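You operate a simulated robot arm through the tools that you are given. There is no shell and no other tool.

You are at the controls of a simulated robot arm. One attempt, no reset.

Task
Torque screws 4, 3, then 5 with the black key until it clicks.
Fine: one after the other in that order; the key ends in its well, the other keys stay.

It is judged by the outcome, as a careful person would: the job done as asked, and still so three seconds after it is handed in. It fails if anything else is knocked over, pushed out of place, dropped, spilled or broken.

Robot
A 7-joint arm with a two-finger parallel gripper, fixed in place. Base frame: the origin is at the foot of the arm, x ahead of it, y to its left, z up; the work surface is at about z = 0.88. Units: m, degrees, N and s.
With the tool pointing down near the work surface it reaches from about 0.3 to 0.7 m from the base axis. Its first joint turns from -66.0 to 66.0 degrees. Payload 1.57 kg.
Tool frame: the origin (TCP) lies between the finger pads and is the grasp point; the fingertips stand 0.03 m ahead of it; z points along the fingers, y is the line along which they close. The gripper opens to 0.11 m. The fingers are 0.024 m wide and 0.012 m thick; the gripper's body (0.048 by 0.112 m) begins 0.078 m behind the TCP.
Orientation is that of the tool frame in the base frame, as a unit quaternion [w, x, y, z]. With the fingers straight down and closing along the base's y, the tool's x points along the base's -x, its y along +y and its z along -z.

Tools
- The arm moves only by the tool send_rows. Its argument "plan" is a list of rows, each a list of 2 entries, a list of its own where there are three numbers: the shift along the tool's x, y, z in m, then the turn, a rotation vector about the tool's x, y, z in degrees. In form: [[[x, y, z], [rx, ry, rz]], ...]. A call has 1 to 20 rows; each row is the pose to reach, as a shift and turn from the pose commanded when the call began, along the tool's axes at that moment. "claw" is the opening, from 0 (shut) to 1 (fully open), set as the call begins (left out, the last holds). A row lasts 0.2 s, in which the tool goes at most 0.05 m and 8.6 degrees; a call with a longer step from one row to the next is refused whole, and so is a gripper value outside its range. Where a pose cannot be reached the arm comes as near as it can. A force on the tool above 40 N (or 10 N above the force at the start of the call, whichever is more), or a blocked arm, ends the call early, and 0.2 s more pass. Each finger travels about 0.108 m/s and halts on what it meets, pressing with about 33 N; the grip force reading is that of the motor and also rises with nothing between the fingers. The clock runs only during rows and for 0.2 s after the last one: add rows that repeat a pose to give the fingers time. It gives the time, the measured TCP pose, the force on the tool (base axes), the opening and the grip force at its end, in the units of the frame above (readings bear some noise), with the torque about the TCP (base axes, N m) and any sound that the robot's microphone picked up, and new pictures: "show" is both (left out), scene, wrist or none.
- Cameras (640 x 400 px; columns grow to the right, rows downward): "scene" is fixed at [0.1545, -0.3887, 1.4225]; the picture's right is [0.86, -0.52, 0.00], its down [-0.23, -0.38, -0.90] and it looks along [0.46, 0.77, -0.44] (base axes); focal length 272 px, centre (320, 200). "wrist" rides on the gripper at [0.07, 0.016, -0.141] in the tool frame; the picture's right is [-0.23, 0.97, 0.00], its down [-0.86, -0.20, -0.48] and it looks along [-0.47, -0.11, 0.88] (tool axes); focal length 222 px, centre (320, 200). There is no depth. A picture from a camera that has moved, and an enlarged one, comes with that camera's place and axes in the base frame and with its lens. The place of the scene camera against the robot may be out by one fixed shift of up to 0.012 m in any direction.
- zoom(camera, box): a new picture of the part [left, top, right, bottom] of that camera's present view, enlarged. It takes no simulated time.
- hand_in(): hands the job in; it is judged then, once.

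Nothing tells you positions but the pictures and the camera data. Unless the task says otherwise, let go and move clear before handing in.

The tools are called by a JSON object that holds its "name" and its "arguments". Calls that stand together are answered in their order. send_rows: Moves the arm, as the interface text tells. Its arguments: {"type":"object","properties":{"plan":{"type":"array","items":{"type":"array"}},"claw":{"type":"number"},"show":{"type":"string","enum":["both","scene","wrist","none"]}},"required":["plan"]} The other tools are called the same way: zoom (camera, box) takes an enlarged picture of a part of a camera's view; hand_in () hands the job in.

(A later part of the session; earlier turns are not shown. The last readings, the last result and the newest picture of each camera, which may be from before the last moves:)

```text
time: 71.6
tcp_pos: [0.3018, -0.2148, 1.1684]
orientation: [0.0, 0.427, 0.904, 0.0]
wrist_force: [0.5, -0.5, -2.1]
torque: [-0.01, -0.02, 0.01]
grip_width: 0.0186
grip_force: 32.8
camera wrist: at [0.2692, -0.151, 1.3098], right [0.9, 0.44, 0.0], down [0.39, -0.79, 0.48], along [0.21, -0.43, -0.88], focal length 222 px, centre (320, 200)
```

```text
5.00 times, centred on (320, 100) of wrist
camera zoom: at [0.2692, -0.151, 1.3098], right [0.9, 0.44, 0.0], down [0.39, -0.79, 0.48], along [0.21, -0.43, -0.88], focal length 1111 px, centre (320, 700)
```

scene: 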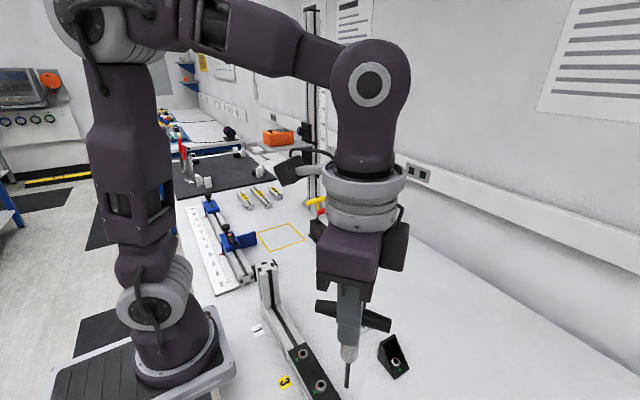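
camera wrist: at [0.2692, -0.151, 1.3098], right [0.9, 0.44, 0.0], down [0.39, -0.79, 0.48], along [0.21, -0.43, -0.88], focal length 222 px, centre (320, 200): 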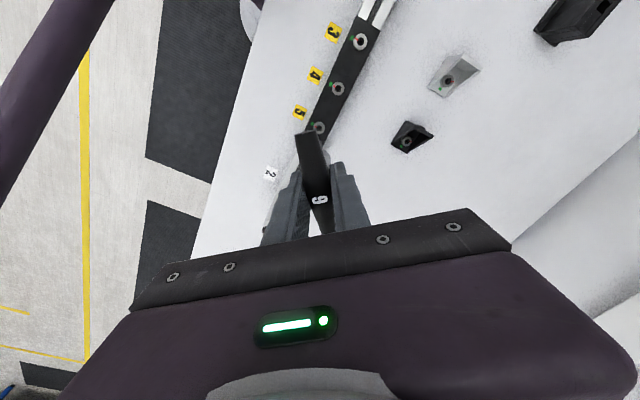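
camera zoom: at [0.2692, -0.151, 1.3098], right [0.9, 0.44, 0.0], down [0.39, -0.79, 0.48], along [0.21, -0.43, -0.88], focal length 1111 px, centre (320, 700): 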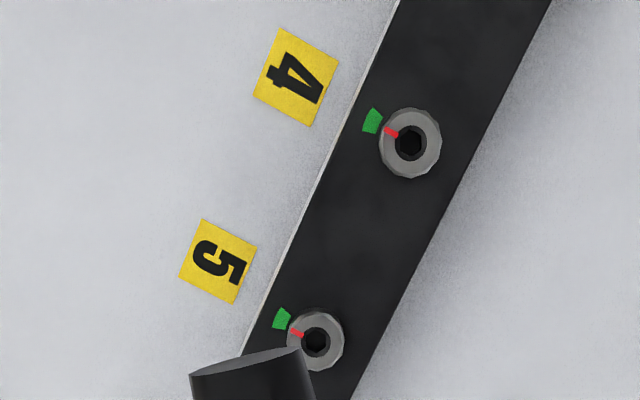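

All three screws show red on green. Now carrying the key back above its well in the original orientation (handle along x).

{"name": "send_rows", "arguments": {"plan": [[[0.0026, 0.015, -0.001], [0, 0, -1.94]], [[0.0077, 0.045, -0.002], [0, 0, -5.83]], [[0.0128, 0.075, -0.002], [0, 0, -9.71]], [[0.0179, 0.105, -0.002], [0, 0, -13.6]], [[0.023, 0.135, -0.002], [0, 0, -17.5]], [[0.0281, 0.165, -0.002], [0, 0, -21.4]], [[0.0332, 0.195, -0.002], [0, 0, -25.25]], [[0.0383, 0.225, -0.002], [0, 0, -29.1]], [[0.0434, 0.255, -0.002], [0, 0, -33.0]], [[0.0485, 0.285, -0.002], [0, 0, -36.9]], [[0.0536, 0.315, -0.002], [0, 0, -40.8]], [[0.0587, 0.345, -0.002], [0, 0, -44.7]], [[0.063, 0.37, -0.002], [0, 0, -48]], [[0.0655, 0.385, -0.002], [0, 0, -50]], [[0.06638, 0.38999, -0.002], [0, 0, -50.5]], [[0.06638, 0.38999, -0.002], [0, 0, -50.5]], [[0.06638, 0.38999, -0.002], [0, 0, -50.5]]]}}

{"name": "zoom", "arguments": {"camera": "scene", "box": [320, 200, 400, 290]}}

{"name": "zoom", "arguments": {"camera": "scene", "box": [340, 240, 380, 265]}}

{"name": "zoom", "arguments": {"camera": "wrist", "box": [256, 90, 384, 170]}}

```text
time: 75.2
tcp_pos: [0.5595, 0.0845, 1.17]
orientation: [0.0, 0.0, 1.0, 0.0]
wrist_force: [0.0, -0.8, -1.3]
torque: [-0.03, 0.0, 0.01]
grip_width: 0.0187
grip_force: 32.9
camera wrist: at [0.4891, 0.1005, 1.3109], right [0.23, 0.97, 0.0], down [0.86, -0.2, 0.48], along [0.47, -0.11, -0.88], focal length 222 px, centre (320, 200)
```

scene: 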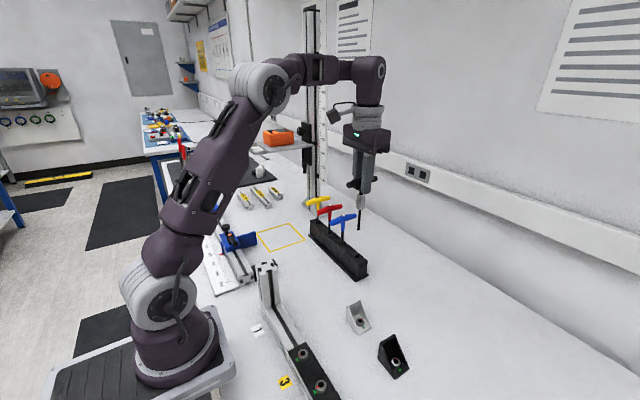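
wrist: 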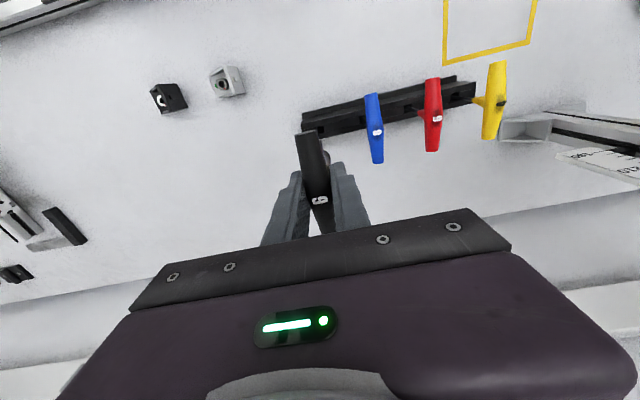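

```text
4.44 times, centred on (360, 245) of scene
camera zoom: at [0.1545, -0.3887, 1.4225], right [0.86, -0.52, 0.0], down [-0.23, -0.38, -0.9], along [0.46, 0.77, -0.44], focal length 1208 px, centre (142, 0)
```

zoom: 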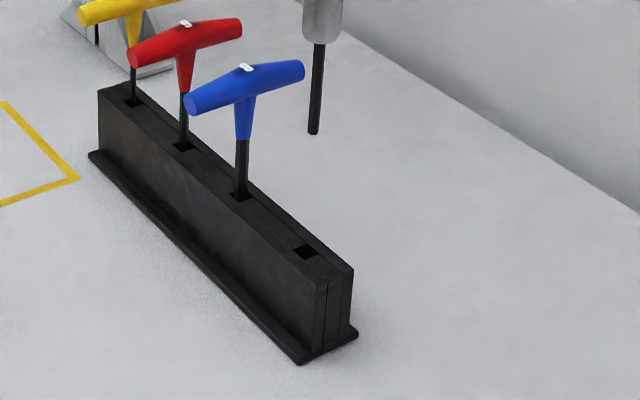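

```text
16.00 times, centred on (360, 252) of scene
camera zoom: at [0.1545, -0.3887, 1.4225], right [0.86, -0.52, 0.0], down [-0.23, -0.38, -0.9], along [0.46, 0.77, -0.44], focal length 4349 px, centre (-320, -640)
```

zoom: 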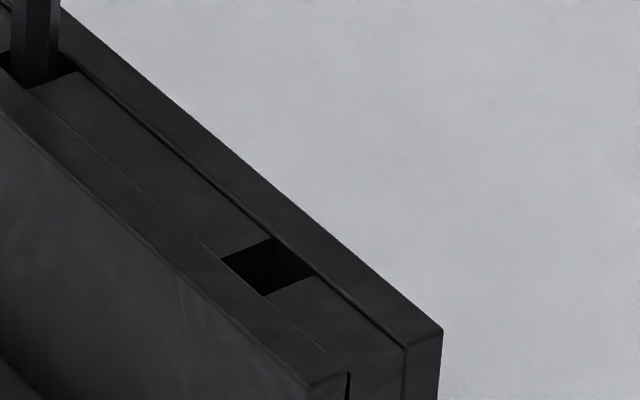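

```text
5.00 times, centred on (320, 130) of wrist
camera zoom: at [0.4891, 0.1005, 1.3109], right [0.23, 0.97, 0.0], down [0.86, -0.2, 0.48], along [0.47, -0.11, -0.88], focal length 1111 px, centre (320, 550)
```

zoom: 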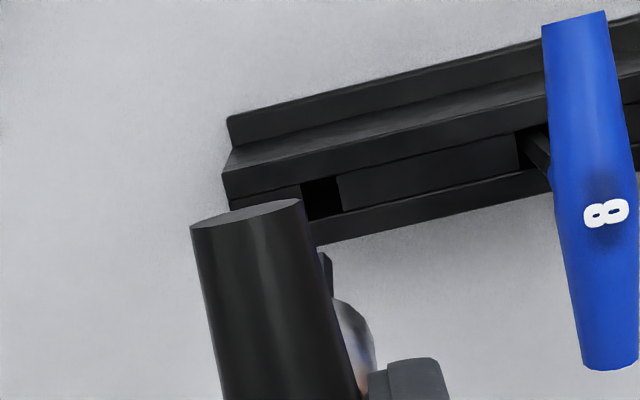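

The well opening (about 11×12 mm) is clear. I'll lower until the tip is just above the rack, then check alignment.

{"name": "send_rows", "arguments": {"plan": [[[0, 0, 0.02], [0, 0, 0]], [[0, 0, 0.04], [0, 0, 0]], [[0, 0, 0.055], [0, 0, 0]], [[0, 0, 0.068], [0, 0, 0]], [[0, 0, 0.072], [0, 0, 0]], [[0, 0, 0.072], [0, 0, 0]]]}}

{"name": "zoom", "arguments": {"camera": "scene", "box": [340, 240, 380, 265]}}

{"name": "zoom", "arguments": {"camera": "wrist", "box": [270, 90, 366, 150]}}

```text
time: 76.6
tcp_pos: [0.56, 0.0844, 1.0979]
orientation: [0.0, -0.001, 1.0, -0.001]
wrist_force: [0.3, -1.0, -1.4]
torque: [-0.03, -0.01, 0.05]
grip_width: 0.0187
grip_force: 32.5
camera wrist: at [0.4895, 0.1004, 1.2395], right [0.23, 0.97, 0.0], down [0.86, -0.2, 0.48], along [0.47, -0.11, -0.88], focal length 222 px, centre (320, 200)
```

scene: 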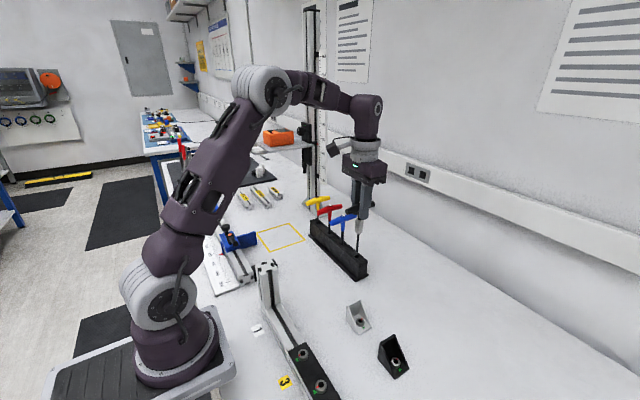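
wrist: 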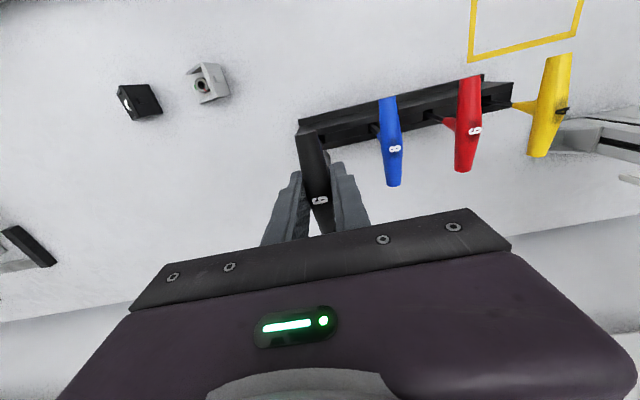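

```text
16.00 times, centred on (360, 252) of scene
camera zoom: at [0.1545, -0.3887, 1.4225], right [0.86, -0.52, 0.0], down [-0.23, -0.38, -0.9], along [0.46, 0.77, -0.44], focal length 4349 px, centre (-320, -640)
```

zoom: 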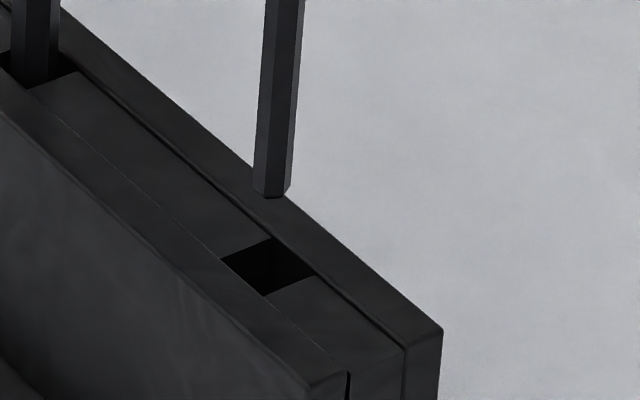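

```text
6.67 times, centred on (318, 120) of wrist
camera zoom: at [0.4895, 0.1004, 1.2395], right [0.23, 0.97, 0.0], down [0.86, -0.2, 0.48], along [0.47, -0.11, -0.88], focal length 1481 px, centre (333, 733)
```

zoom: 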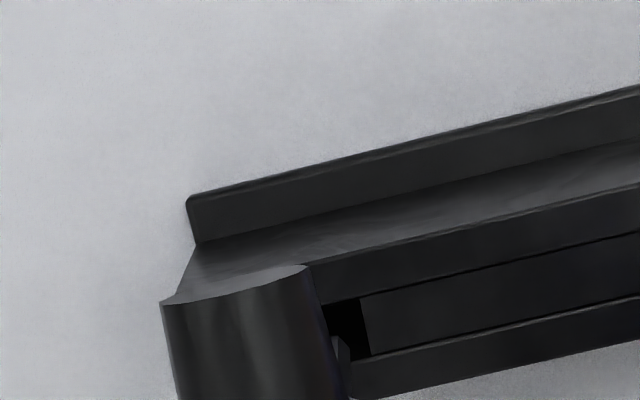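

{"name": "zoom", "arguments": {"camera": "wrist", "box": [305, 125, 345, 150]}}

{"name": "zoom", "arguments": {"camera": "scene", "box": [345, 248, 369, 263]}}

```text
16.00 times, centred on (325, 138) of wrist
camera zoom: at [0.4895, 0.1004, 1.2395], right [0.23, 0.97, 0.0], down [0.86, -0.2, 0.48], along [0.47, -0.11, -0.88], focal length 3554 px, centre (240, 1200)
```

zoom: 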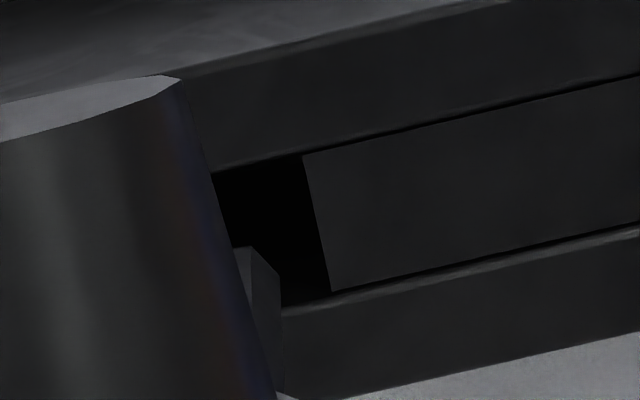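

```text
16.00 times, centred on (357, 256) of scene
camera zoom: at [0.1545, -0.3887, 1.4225], right [0.86, -0.52, 0.0], down [-0.23, -0.38, -0.9], along [0.46, 0.77, -0.44], focal length 4349 px, centre (-272, -688)
```

zoom: 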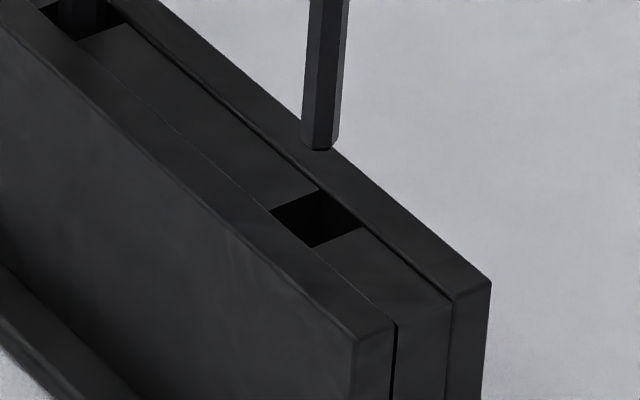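

The tip is over the well opening within about 0.7 mm. Lowering in stages with force checks.

{"name": "send_rows", "arguments": {"plan": [[[-0.0003, 0.0004, 0.004], [0, 0, 0]], [[-0.0003, 0.0004, 0.008], [0, 0, 0]], [[-0.0003, 0.0004, 0.012], [0, 0, 0]], [[-0.0003, 0.0004, 0.016], [0, 0, 0]], [[-0.0003, 0.0004, 0.02], [0, 0, 0]], [[-0.0003, 0.0004, 0.02], [0, 0, 0]]], "show": "scene"}}

{"name": "zoom", "arguments": {"camera": "scene", "box": [340, 240, 380, 265]}}

{"name": "zoom", "arguments": {"camera": "wrist", "box": [305, 125, 345, 150]}}

```text
time: 78.0
tcp_pos: [0.5603, 0.0842, 1.0786]
orientation: [-0.001, 0.0, 1.0, 0.0]
wrist_force: [-0.4, 0.4, -2.2]
torque: [0.04, -0.01, -0.01]
grip_width: 0.0185
grip_force: 33.1
```

scene: 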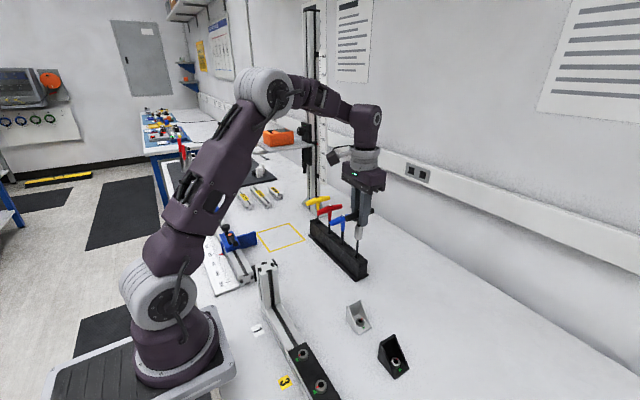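

```text
16.00 times, centred on (360, 252) of scene
camera zoom: at [0.1545, -0.3887, 1.4225], right [0.86, -0.52, 0.0], down [-0.23, -0.38, -0.9], along [0.46, 0.77, -0.44], focal length 4349 px, centre (-320, -640)
```

zoom: 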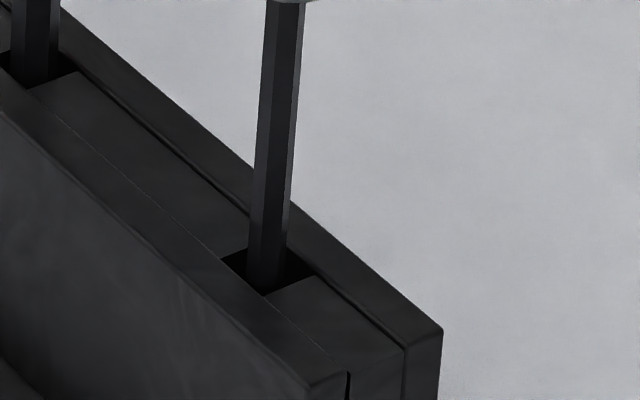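

```text
16.00 times, centred on (325, 138) of wrist
camera zoom: at [0.4899, 0.1008, 1.2195], right [0.23, 0.97, 0.0], down [0.86, -0.2, 0.48], along [0.47, -0.11, -0.88], focal length 3554 px, centre (240, 1200)
```

zoom: 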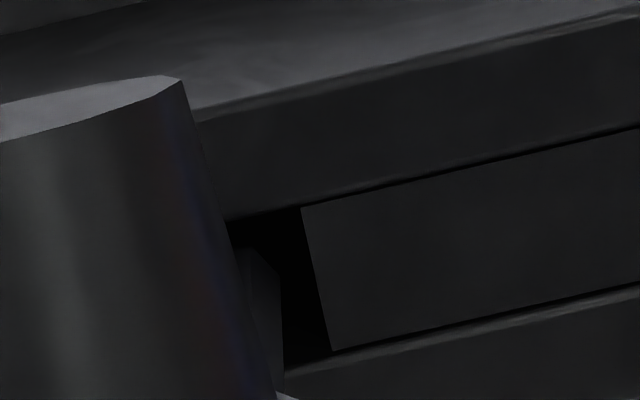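

The tip has entered the well freely. Continuing down.

{"name": "send_rows", "arguments": {"plan": [[[0, 0, 0.005], [0, 0, 0]], [[0, 0, 0.01], [0, 0, 0]], [[0, 0, 0.015], [0, 0, 0]], [[0, 0, 0.02], [0, 0, 0]], [[0, 0, 0.025], [0, 0, 0]], [[0, 0, 0.03], [0, 0, 0]], [[0, 0, 0.035], [0, 0, 0]], [[0, 0, 0.04], [0, 0, 0]], [[0, 0, 0.043], [0, 0, 0]], [[0, 0, 0.043], [0, 0, 0]]], "show": "scene"}}

{"name": "zoom", "arguments": {"camera": "scene", "box": [320, 190, 400, 280]}}

```text
time: 80.2
tcp_pos: [0.5599, 0.0854, 1.0345]
orientation: [0.0, 0.001, 1.0, 0.0]
wrist_force: [-0.2, 1.0, -1.6]
torque: [0.03, -0.02, -0.01]
grip_width: 0.0189
grip_force: 32.9
```

scene: 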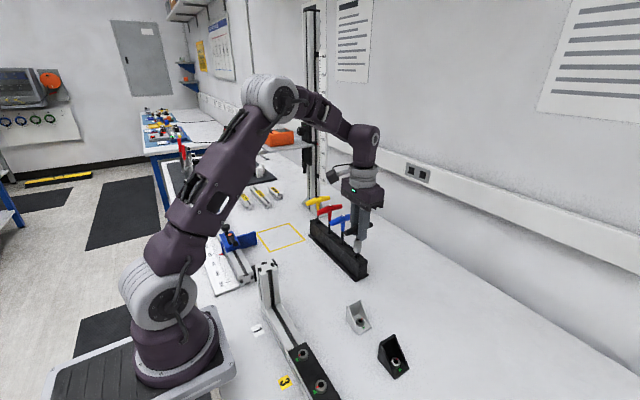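

```text
4.44 times, centred on (360, 235) of scene
camera zoom: at [0.1545, -0.3887, 1.4225], right [0.86, -0.52, 0.0], down [-0.23, -0.38, -0.9], along [0.46, 0.77, -0.44], focal length 1208 px, centre (142, 44)
```

zoom: 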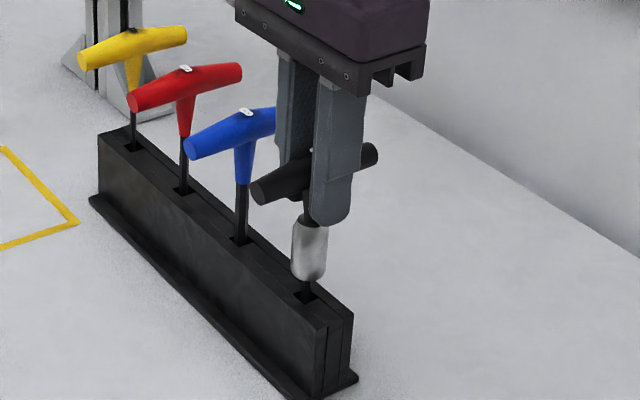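

{"name": "send_rows", "arguments": {"plan": [[[0, 0, 0.0015], [0, 0, 0]], [[0, 0, 0.003], [0, 0, 0]], [[0, 0, 0.0045], [0, 0, 0]], [[0, 0, 0.0045], [0, 0, 0]]], "show": "none"}}

{"name": "zoom", "arguments": {"camera": "scene", "box": [320, 190, 400, 280]}}

```text
time: 81.2
tcp_pos: [0.5607, 0.085, 1.0304]
orientation: [0.001, 0.0, 1.0, 0.0]
wrist_force: [0.4, 0.0, -1.5]
torque: [0.02, 0.0, 0.01]
grip_width: 0.0189
grip_force: 32.8
```

```text
4.44 times, centred on (360, 235) of scene
camera zoom: at [0.1545, -0.3887, 1.4225], right [0.86, -0.52, 0.0], down [-0.23, -0.38, -0.9], along [0.46, 0.77, -0.44], focal length 1208 px, centre (142, 44)
```

zoom: 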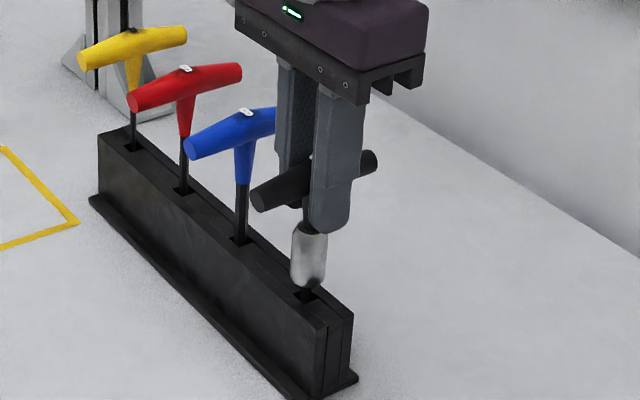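

{"name": "send_rows", "arguments": {"plan": [[[0, 0, 0.0005], [0, 0, 0]], [[0, 0, 0.001], [0, 0, 0]], [[0, 0, 0.001], [0, 0, 0]]], "show": "none"}}

```text
time: 82.0
tcp_pos: [0.5606, 0.0837, 1.0296]
orientation: [-0.001, 0.0, 1.0, -0.001]
wrist_force: [-1.1, -0.1, -1.6]
torque: [0.01, 0.01, -0.03]
grip_width: 0.0188
grip_force: 32.9
```

{"name": "send_rows", "arguments": {"plan": [[[0, 0, 0.0005], [0, 0, 0]], [[0, 0, 0.001], [0, 0, 0]], [[0, 0, 0.001], [0, 0, 0]]], "show": "none"}}

```text
time: 82.8
tcp_pos: [0.5591, 0.0849, 1.0287]
orientation: [0.0, 0.0, 1.0, 0.0]
wrist_force: [0.2, -0.4, -1.2]
torque: [-0.03, 0.02, 0.02]
grip_width: 0.0187
grip_force: 33.0
```

{"name": "send_rows", "arguments": {"plan": [[[0, 0, 0.0005], [0, 0, 0]], [[0, 0, 0.001], [0, 0, 0]], [[0, 0, 0.001], [0, 0, 0]]], "show": "none"}}

```text
time: 83.6
tcp_pos: [0.5603, 0.0855, 1.0282]
orientation: [0.001, 0.0, 1.0, 0.0]
wrist_force: [-1.6, -0.2, 10.3]
torque: [-0.02, 0.34, 0.03]
grip_width: 0.0188
grip_force: 33.0
```

The key tip touched the bottom of the well. I'll back off half a millimetre and open the fingers moderately, to the same safe width as before.

{"name": "send_rows", "arguments": {"plan": [[[0, 0, -0.0006], [0, 0, 0]], [[0, 0, -0.0006], [0, 0, 0]]], "show": "none"}}

{"name": "send_rows", "arguments": {"plan": [[[0, 0, 0], [0, 0, 0]], [[0, 0, 0], [0, 0, 0]], [[0, 0, 0], [0, 0, 0]], [[0, 0, 0], [0, 0, 0]]], "claw": 0.42}}

{"name": "zoom", "arguments": {"camera": "scene", "box": [320, 190, 400, 280]}}

{"name": "zoom", "arguments": {"camera": "wrist", "box": [250, 105, 410, 220]}}

```text
time: 84.2
tcp_pos: [0.5591, 0.0839, 1.028]
orientation: [0.001, 0.001, 1.0, 0.001]
wrist_force: [1.9, -0.2, 5.9]
torque: [-0.02, -0.2, 0.0]
grip_width: 0.0188
grip_force: 33.5
```

```text
time: 85.2
tcp_pos: [0.5607, 0.0846, 1.0284]
orientation: [0.0, 0.0, 1.0, -0.001]
wrist_force: [0.2, -0.5, 0.8]
torque: [0.02, 0.03, 0.02]
grip_width: 0.0462
grip_force: 0.1
camera wrist: at [0.4899, 0.1006, 1.1695], right [0.23, 0.97, 0.0], down [0.86, -0.2, 0.48], along [0.47, -0.11, -0.88], focal length 222 px, centre (320, 200)
```

scene: 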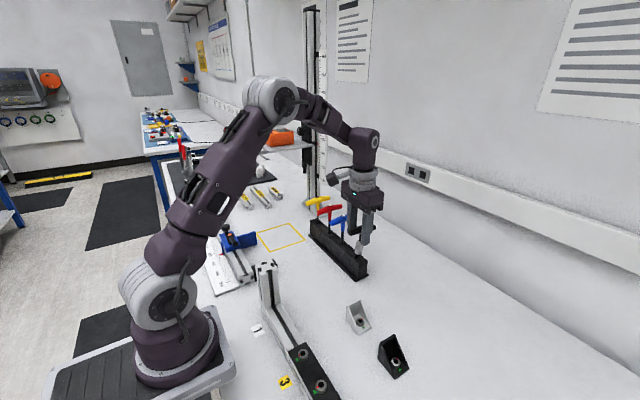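
wrist: 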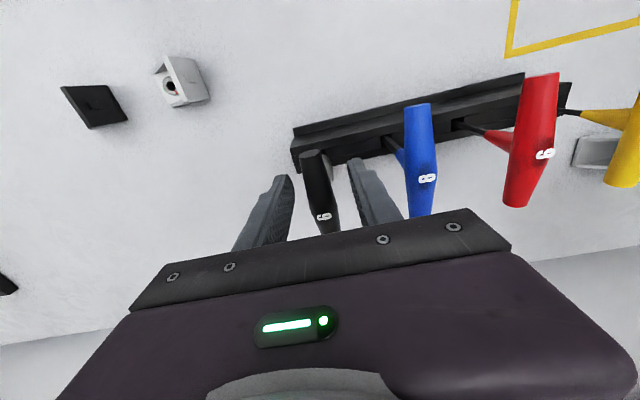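

```text
4.44 times, centred on (360, 235) of scene
camera zoom: at [0.1545, -0.3887, 1.4225], right [0.86, -0.52, 0.0], down [-0.23, -0.38, -0.9], along [0.46, 0.77, -0.44], focal length 1208 px, centre (142, 44)
```

zoom: 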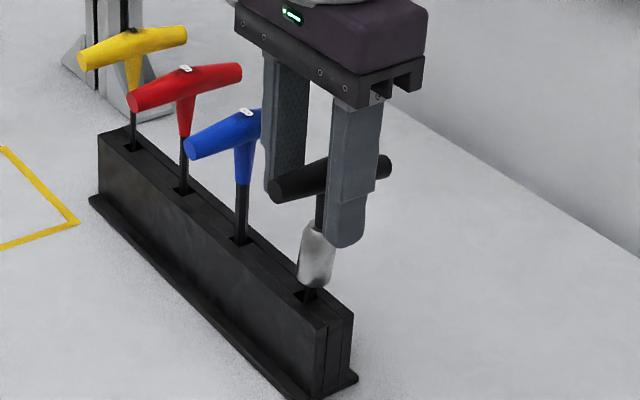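

```text
3.48 times, centred on (330, 162) of wrist
camera zoom: at [0.4899, 0.1006, 1.1695], right [0.23, 0.97, 0.0], down [0.86, -0.2, 0.48], along [0.47, -0.11, -0.88], focal length 773 px, centre (285, 330)
```

zoom: 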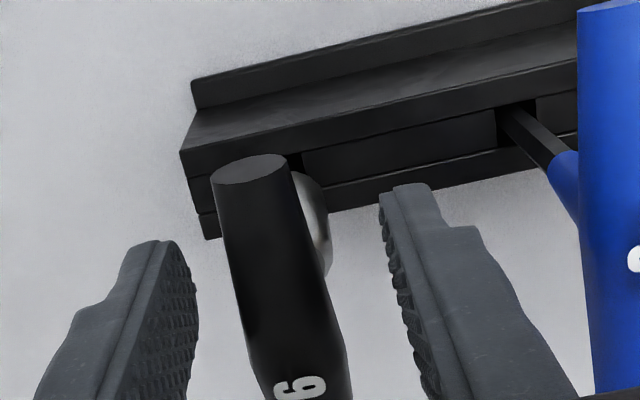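

The key is released and sits in its well, leaning slightly in its loose hole. Raising the gripper straight up and checking.

{"name": "send_rows", "arguments": {"plan": [[[0, 0, -0.01], [0, 0, 0]], [[0, 0, -0.025], [0, 0, 0]], [[0, 0, -0.045], [0, 0, 0]], [[0, 0, -0.07], [0, 0, 0]], [[0, 0, -0.1], [0, 0, 0]], [[0, 0, -0.13], [0, 0, 0]], [[0, 0, -0.13], [0, 0, 0]]]}}

{"name": "zoom", "arguments": {"camera": "scene", "box": [320, 190, 400, 290]}}

{"name": "zoom", "arguments": {"camera": "wrist", "box": [280, 70, 440, 170]}}

{"name": "zoom", "arguments": {"camera": "scene", "box": [345, 235, 377, 265]}}

```text
time: 86.8
tcp_pos: [0.56, 0.0851, 1.1588]
orientation: [0.0, 0.0, 1.0, 0.0]
wrist_force: [0.1, 0.1, 0.1]
torque: [0.02, 0.0, -0.06]
grip_width: 0.0463
grip_force: 0.1
camera wrist: at [0.4896, 0.101, 1.3001], right [0.23, 0.97, 0.0], down [0.85, -0.2, 0.48], along [0.47, -0.11, -0.88], focal length 222 px, centre (320, 200)
```

scene: 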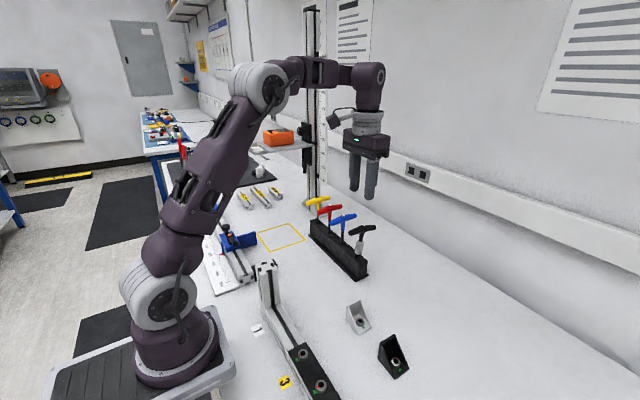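
wrist: 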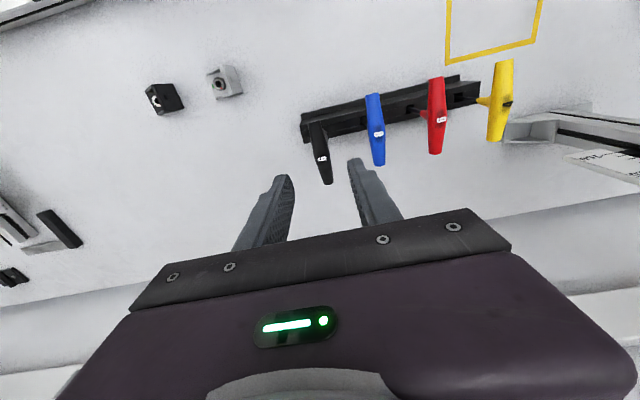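

```text
4.00 times, centred on (360, 240) of scene
camera zoom: at [0.1545, -0.3887, 1.4225], right [0.86, -0.52, 0.0], down [-0.23, -0.38, -0.9], along [0.46, 0.77, -0.44], focal length 1087 px, centre (160, 40)
```

zoom: 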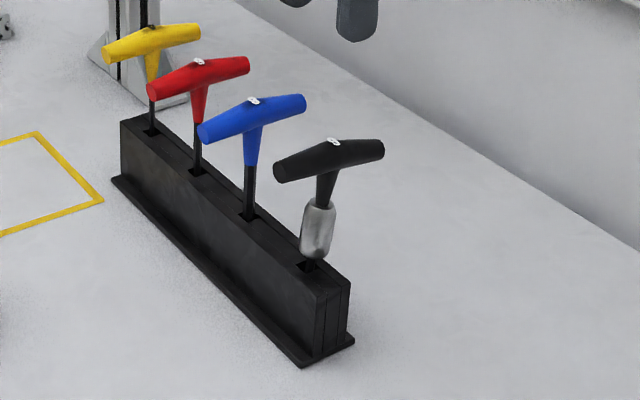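

```text
4.00 times, centred on (360, 120) of wrist
camera zoom: at [0.4896, 0.101, 1.3001], right [0.23, 0.97, 0.0], down [0.85, -0.2, 0.48], along [0.47, -0.11, -0.88], focal length 888 px, centre (160, 520)
```

zoom: 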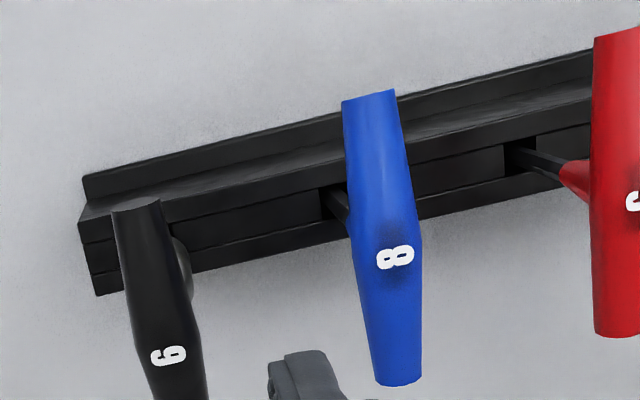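

```text
13.33 times, centred on (361, 250) of scene
camera zoom: at [0.1545, -0.3887, 1.4225], right [0.86, -0.52, 0.0], down [-0.23, -0.38, -0.9], along [0.46, 0.77, -0.44], focal length 3624 px, centre (-227, -467)
```

zoom: 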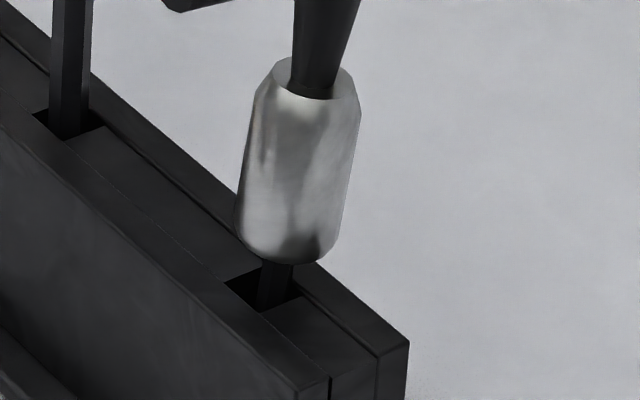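

The key is in its well but leans about 5–6° towards +x, while the other keys stand upright. I'll gently re-grasp it, set it upright and release it without side load. First I'll position above the handle.

{"name": "send_rows", "arguments": {"plan": [[[-0.007, -0.0006, 0.02], [0, 0, 0]], [[-0.014, -0.0012, 0.045], [0, 0, 0]], [[-0.014, -0.0012, 0.07], [0, 0, 0]], [[-0.014, -0.0012, 0.085], [0, 0, 0]], [[-0.014, -0.0012, 0.085], [0, 0, 0]], [[-0.014, -0.0012, 0.085], [0, 0, 0]]], "claw": 0.42}}

{"name": "zoom", "arguments": {"camera": "wrist", "box": [250, 105, 410, 220]}}

{"name": "zoom", "arguments": {"camera": "scene", "box": [325, 205, 389, 290]}}

```text
time: 88.2
tcp_pos: [0.5726, 0.0826, 1.0732]
orientation: [0.0, -0.001, 1.0, 0.0]
wrist_force: [0.5, 0.3, 1.2]
torque: [0.01, 0.03, 0.01]
grip_width: 0.0462
grip_force: 0.0
camera wrist: at [0.5037, 0.0998, 1.2147], right [0.23, 0.97, 0.0], down [0.86, -0.2, 0.48], along [0.47, -0.11, -0.88], focal length 222 px, centre (320, 200)
```

scene: 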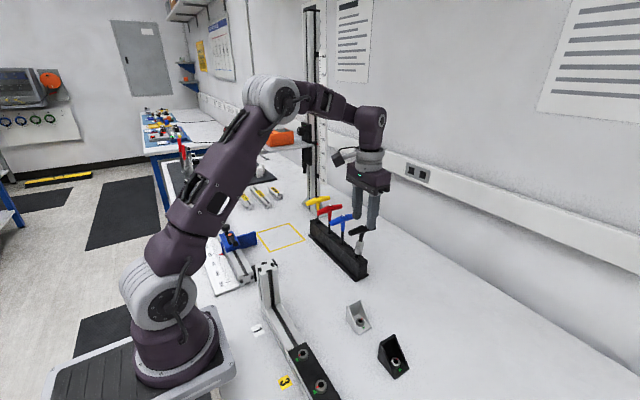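
wrist: 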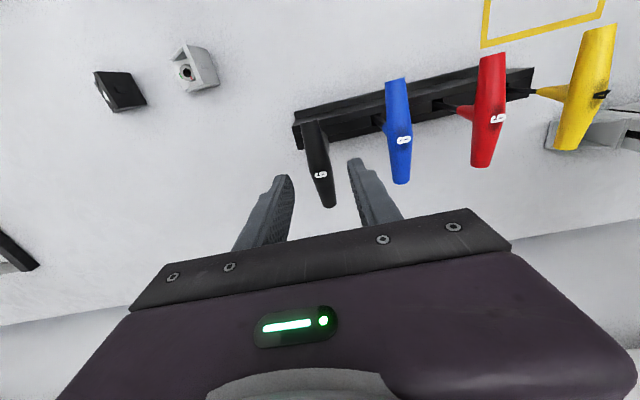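

```text
3.48 times, centred on (330, 162) of wrist
camera zoom: at [0.5037, 0.0998, 1.2147], right [0.23, 0.97, 0.0], down [0.86, -0.2, 0.48], along [0.47, -0.11, -0.88], focal length 773 px, centre (285, 330)
```

zoom: 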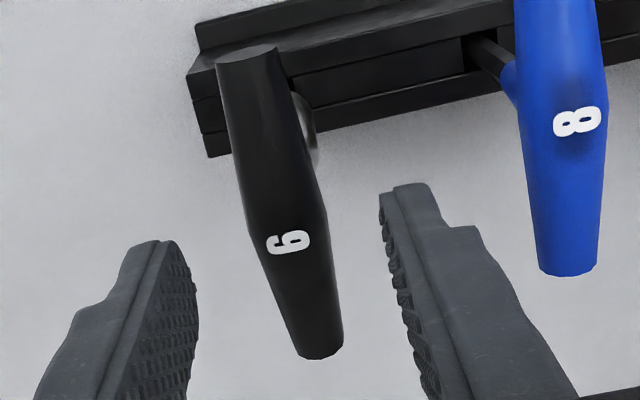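

```text
4.71 times, centred on (357, 248) of scene
camera zoom: at [0.1545, -0.3887, 1.4225], right [0.86, -0.52, 0.0], down [-0.23, -0.38, -0.9], along [0.46, 0.77, -0.44], focal length 1279 px, centre (146, -24)
```

zoom: 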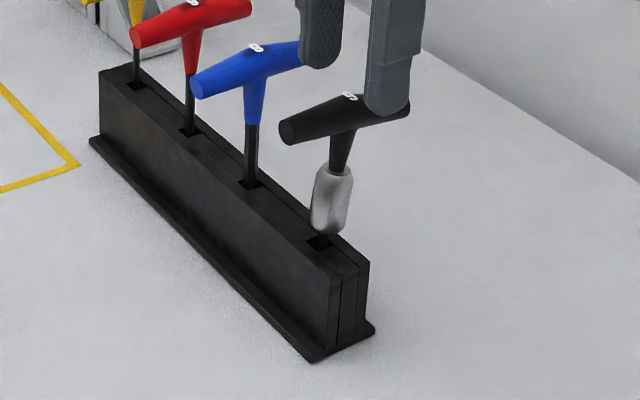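

The handle is centred between the fingers. Lowering and gripping it.

{"name": "send_rows", "arguments": {"plan": [[[0, 0.0003, 0.015], [0, 0, 0]], [[0, 0.0003, 0.03], [0, 0, 0]], [[0, 0.0003, 0.0435], [0, 0, 0]], [[0, 0.0003, 0.0435], [0, 0, 0]]], "show": "none"}}

{"name": "send_rows", "arguments": {"plan": [[[0, 0, 0], [0, 0, 0]], [[0, 0, 0], [0, 0, 0]], [[0, 0, 0], [0, 0, 0]]], "claw": 0}}

{"name": "zoom", "arguments": {"camera": "scene", "box": [325, 205, 389, 290]}}

```text
time: 89.2
tcp_pos: [0.5749, 0.0834, 1.03]
orientation: [0.0, 0.001, 1.0, 0.0]
wrist_force: [0.1, -0.2, -0.7]
torque: [-0.01, 0.0, 0.02]
grip_width: 0.0462
grip_force: 0.1
```

```text
time: 90.0
tcp_pos: [0.5744, 0.0842, 1.0296]
orientation: [0.0, 0.0, 1.0, -0.001]
wrist_force: [0.2, 0.9, 0.2]
torque: [0.03, 0.0, 0.03]
grip_width: 0.0185
grip_force: 33.2
camera wrist: at [0.5041, 0.0999, 1.1711], right [0.23, 0.97, 0.0], down [0.86, -0.2, 0.48], along [0.47, -0.11, -0.88], focal length 222 px, centre (320, 200)
```

scene: 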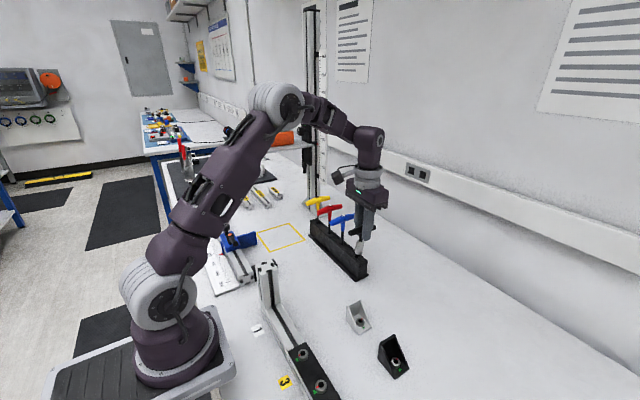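
wrist: 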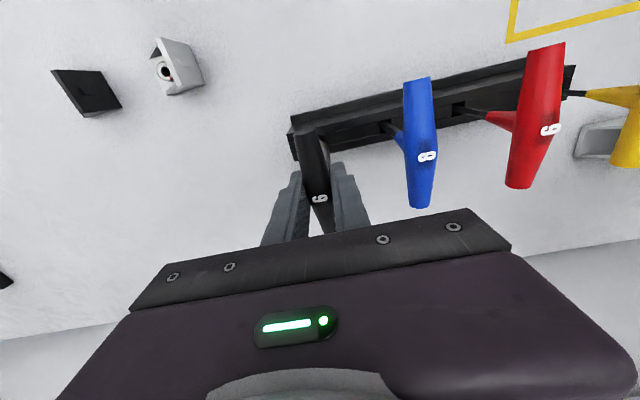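

```text
4.71 times, centred on (357, 248) of scene
camera zoom: at [0.1545, -0.3887, 1.4225], right [0.86, -0.52, 0.0], down [-0.23, -0.38, -0.9], along [0.46, 0.77, -0.44], focal length 1279 px, centre (146, -24)
```

zoom: 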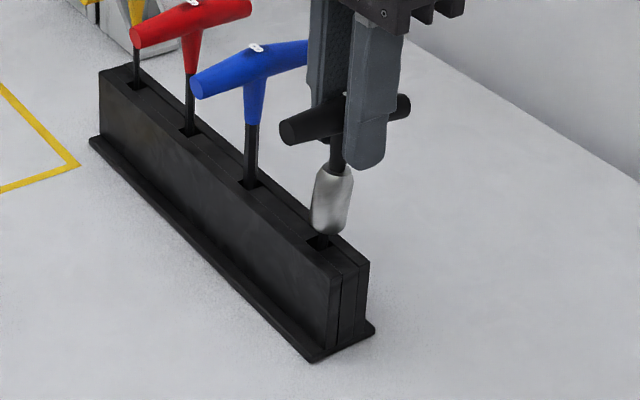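

Gripped. Rotating the key about its tip by about 5.3° to bring it upright.

{"name": "send_rows", "arguments": {"plan": [[[0.0, 0, -0.001], [0, 0, 0]], [[0.0035, 0, -0.0012], [0, -1.35, 0]], [[0.007, 0, -0.0014], [0, -2.7, 0]], [[0.0104, 0, -0.0015], [0, -4.0, 0]], [[0.0137, 0, -0.0016], [0, -5.3, 0]], [[0.0137, 0, -0.0016], [0, -5.3, 0]], [[0.0137, 0, -0.0016], [0, -5.3, 0]]]}}

{"name": "zoom", "arguments": {"camera": "scene", "box": [325, 205, 389, 290]}}

{"name": "zoom", "arguments": {"camera": "scene", "box": [345, 235, 377, 265]}}

```text
time: 91.6
tcp_pos: [0.5611, 0.0848, 1.0315]
orientation: [0.048, 0.0, 0.999, 0.0]
wrist_force: [4.5, 0.6, 0.5]
torque: [0.02, -0.53, -0.03]
grip_width: 0.019
grip_force: 33.1
camera wrist: at [0.4779, 0.0999, 1.1658], right [0.23, 0.97, 0.02], down [0.81, -0.2, 0.56], along [0.55, -0.11, -0.83], focal length 222 px, centre (320, 200)
```

scene: 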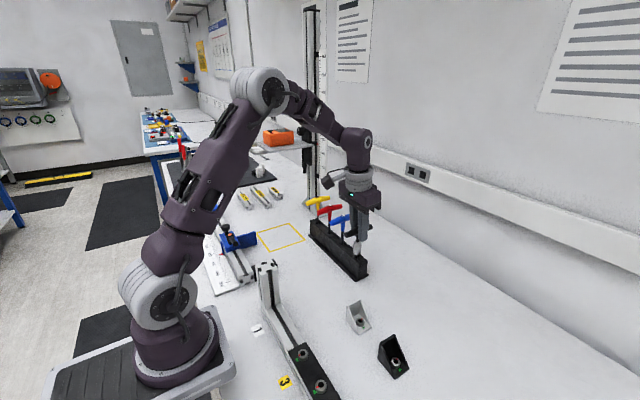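
wrist: 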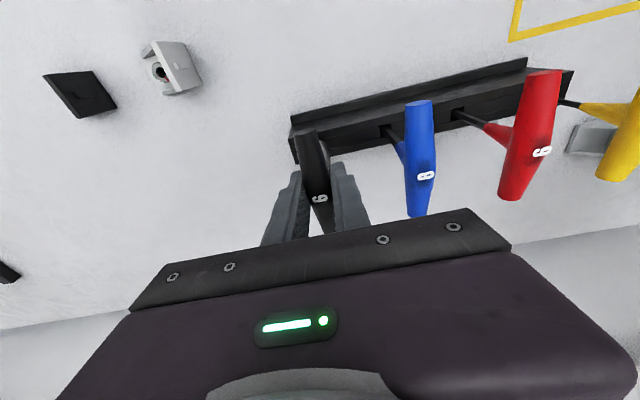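

```text
4.71 times, centred on (357, 248) of scene
camera zoom: at [0.1546, -0.3887, 1.4225], right [0.86, -0.52, 0.0], down [-0.23, -0.38, -0.9], along [0.46, 0.77, -0.44], focal length 1279 px, centre (146, -24)
```

zoom: 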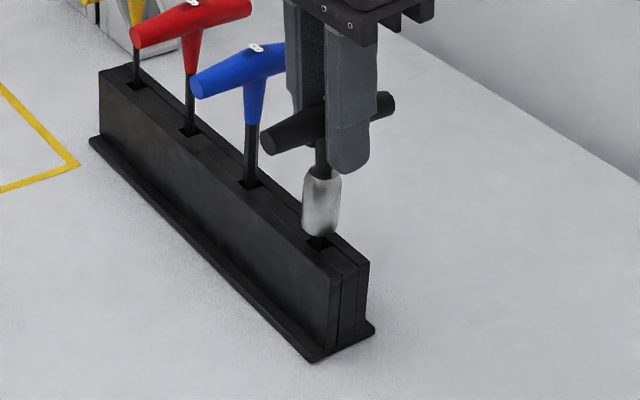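

```text
13.33 times, centred on (361, 250) of scene
camera zoom: at [0.1546, -0.3887, 1.4225], right [0.86, -0.52, 0.0], down [-0.23, -0.38, -0.9], along [0.46, 0.77, -0.44], focal length 3624 px, centre (-227, -467)
```

zoom: 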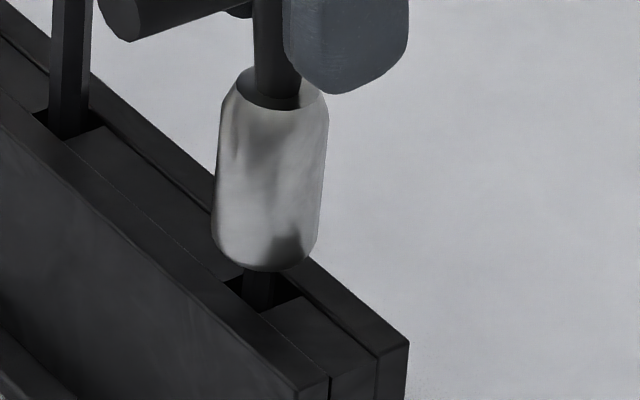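

The key is upright again but its tip presses lightly on the well's -x wall (4.5 N). Shifting 2 mm in +x to centre it.

{"name": "send_rows", "arguments": {"plan": [[[-0.001, 0, 0.0001], [0, 0, 0]], [[-0.002, 0, 0.0002], [0, 0, 0]], [[-0.002, 0, 0.0002], [0, 0, 0]]], "show": "scene"}}

{"name": "zoom", "arguments": {"camera": "scene", "box": [345, 235, 377, 265]}}

{"name": "zoom", "arguments": {"camera": "scene", "box": [325, 205, 389, 290]}}

```text
time: 92.4
tcp_pos: [0.5634, 0.0838, 1.0306]
orientation: [0.046, 0.0, 0.999, 0.0]
wrist_force: [-0.3, -0.3, 0.5]
torque: [-0.04, 0.03, 0.0]
grip_width: 0.0189
grip_force: 32.9
```

scene: 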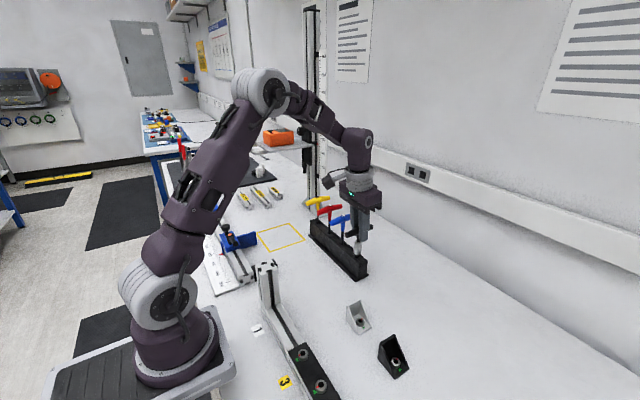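

```text
13.33 times, centred on (361, 250) of scene
camera zoom: at [0.1545, -0.3887, 1.4225], right [0.86, -0.52, 0.0], down [-0.23, -0.38, -0.9], along [0.46, 0.77, -0.44], focal length 3624 px, centre (-227, -467)
```

zoom: 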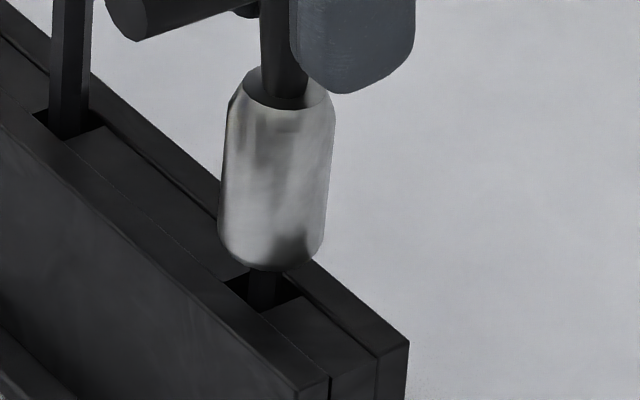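

```text
4.71 times, centred on (357, 248) of scene
camera zoom: at [0.1545, -0.3887, 1.4225], right [0.86, -0.52, 0.0], down [-0.23, -0.38, -0.9], along [0.46, 0.77, -0.44], focal length 1279 px, centre (146, -24)
```

zoom: 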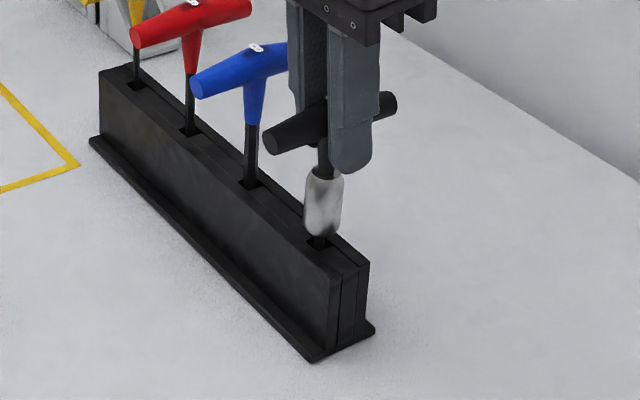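

Side load is zero and the key looks vertical. Lowering a touch to rest its tip on the well floor.

{"name": "send_rows", "arguments": {"plan": [[[5e-05, 0, 0.0005], [0, 0, 0]], [[0.0001, 0, 0.001], [0, 0, 0]], [[0.0001, 0, 0.001], [0, 0, 0]]], "show": "none"}}

```text
time: 93.2
tcp_pos: [0.5617, 0.0837, 1.0292]
orientation: [0.046, 0.0, 0.999, 0.0]
wrist_force: [-0.9, 0.6, 4.9]
torque: [0.0, 0.2, -0.01]
grip_width: 0.0186
grip_force: 33.1
```

{"name": "send_rows", "arguments": {"plan": [[[-3e-05, 0, -0.0003], [0, 0, 0]], [[-3e-05, 0, -0.0003], [0, 0, 0]]], "show": "none"}}

```text
time: 93.8
tcp_pos: [0.5625, 0.0844, 1.0307]
orientation: [0.046, -0.001, 0.999, 0.0]
wrist_force: [-2.1, 1.2, 3.8]
torque: [0.04, 0.21, 0.0]
grip_width: 0.0186
grip_force: 32.7
```

{"name": "send_rows", "arguments": {"plan": [[[-4e-05, 0, -0.0004], [0, 0, 0]], [[-4e-05, 0, -0.0004], [0, 0, 0]]], "show": "none"}}

```text
time: 94.4
tcp_pos: [0.5631, 0.0839, 1.0313]
orientation: [0.046, 0.0, 0.999, 0.0]
wrist_force: [0.4, -0.5, -0.1]
torque: [-0.01, -0.01, -0.04]
grip_width: 0.0185
grip_force: 32.7
```

{"name": "zoom", "arguments": {"camera": "scene", "box": [338, 235, 378, 260]}}

{"name": "zoom", "arguments": {"camera": "scene", "box": [338, 222, 378, 247]}}

```text
16.00 times, centred on (358, 248) of scene
camera zoom: at [0.1545, -0.3887, 1.4225], right [0.86, -0.52, 0.0], down [-0.23, -0.38, -0.9], along [0.46, 0.77, -0.44], focal length 4349 px, centre (-288, -560)
```

zoom: 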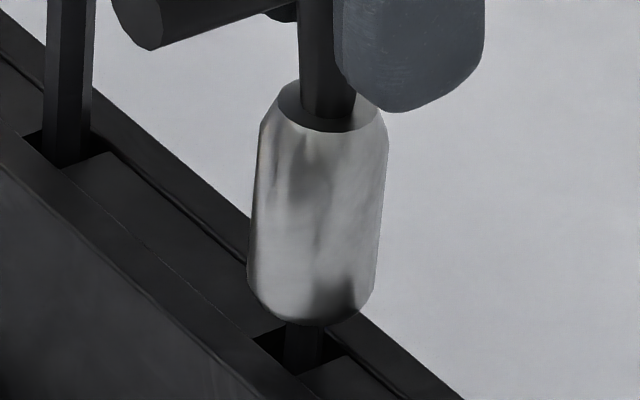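

```text
16.00 times, centred on (358, 234) of scene
camera zoom: at [0.1545, -0.3887, 1.4225], right [0.86, -0.52, 0.0], down [-0.23, -0.38, -0.9], along [0.46, 0.77, -0.44], focal length 4349 px, centre (-288, -352)
```

zoom: 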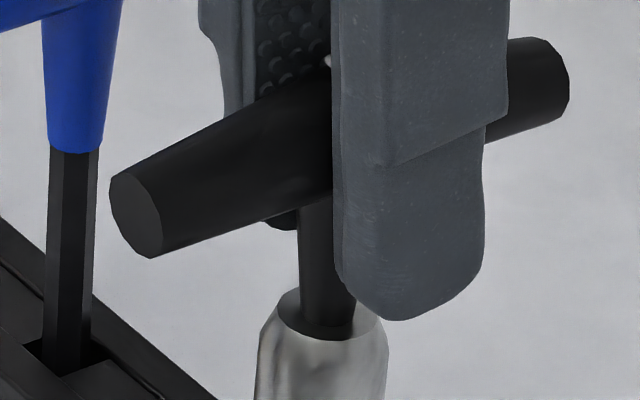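

The barrel still leans about 1° to +x by comparison with vertical references. I'll trim that out before releasing.

{"name": "send_rows", "arguments": {"plan": [[[0.0014, 0, -0.0001], [0, -0.55, 0]], [[0.0028, 0, -0.00026], [0, -1.1, 0]], [[0.0028, 0, -0.00026], [0, -1.1, 0]]], "show": "none"}}

{"name": "zoom", "arguments": {"camera": "scene", "box": [338, 235, 378, 260]}}

```text
time: 95.2
tcp_pos: [0.5603, 0.0849, 1.0324]
orientation: [0.056, 0.0, 0.998, 0.001]
wrist_force: [0.3, -0.1, 0.6]
torque: [-0.01, 0.02, -0.01]
grip_width: 0.0189
grip_force: 33.5
```

```text
16.00 times, centred on (358, 248) of scene
camera zoom: at [0.1545, -0.3887, 1.4225], right [0.86, -0.52, 0.0], down [-0.23, -0.38, -0.9], along [0.46, 0.77, -0.44], focal length 4349 px, centre (-288, -560)
```

zoom: 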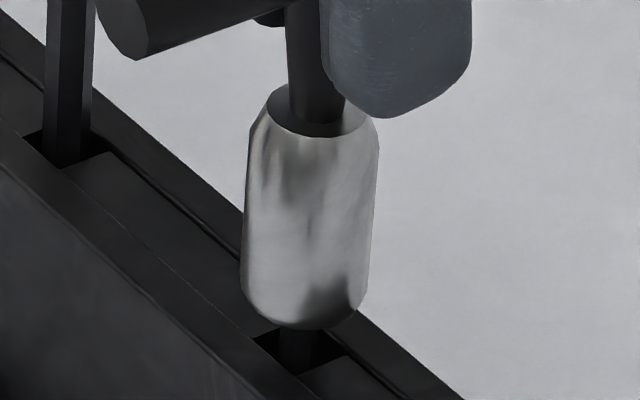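

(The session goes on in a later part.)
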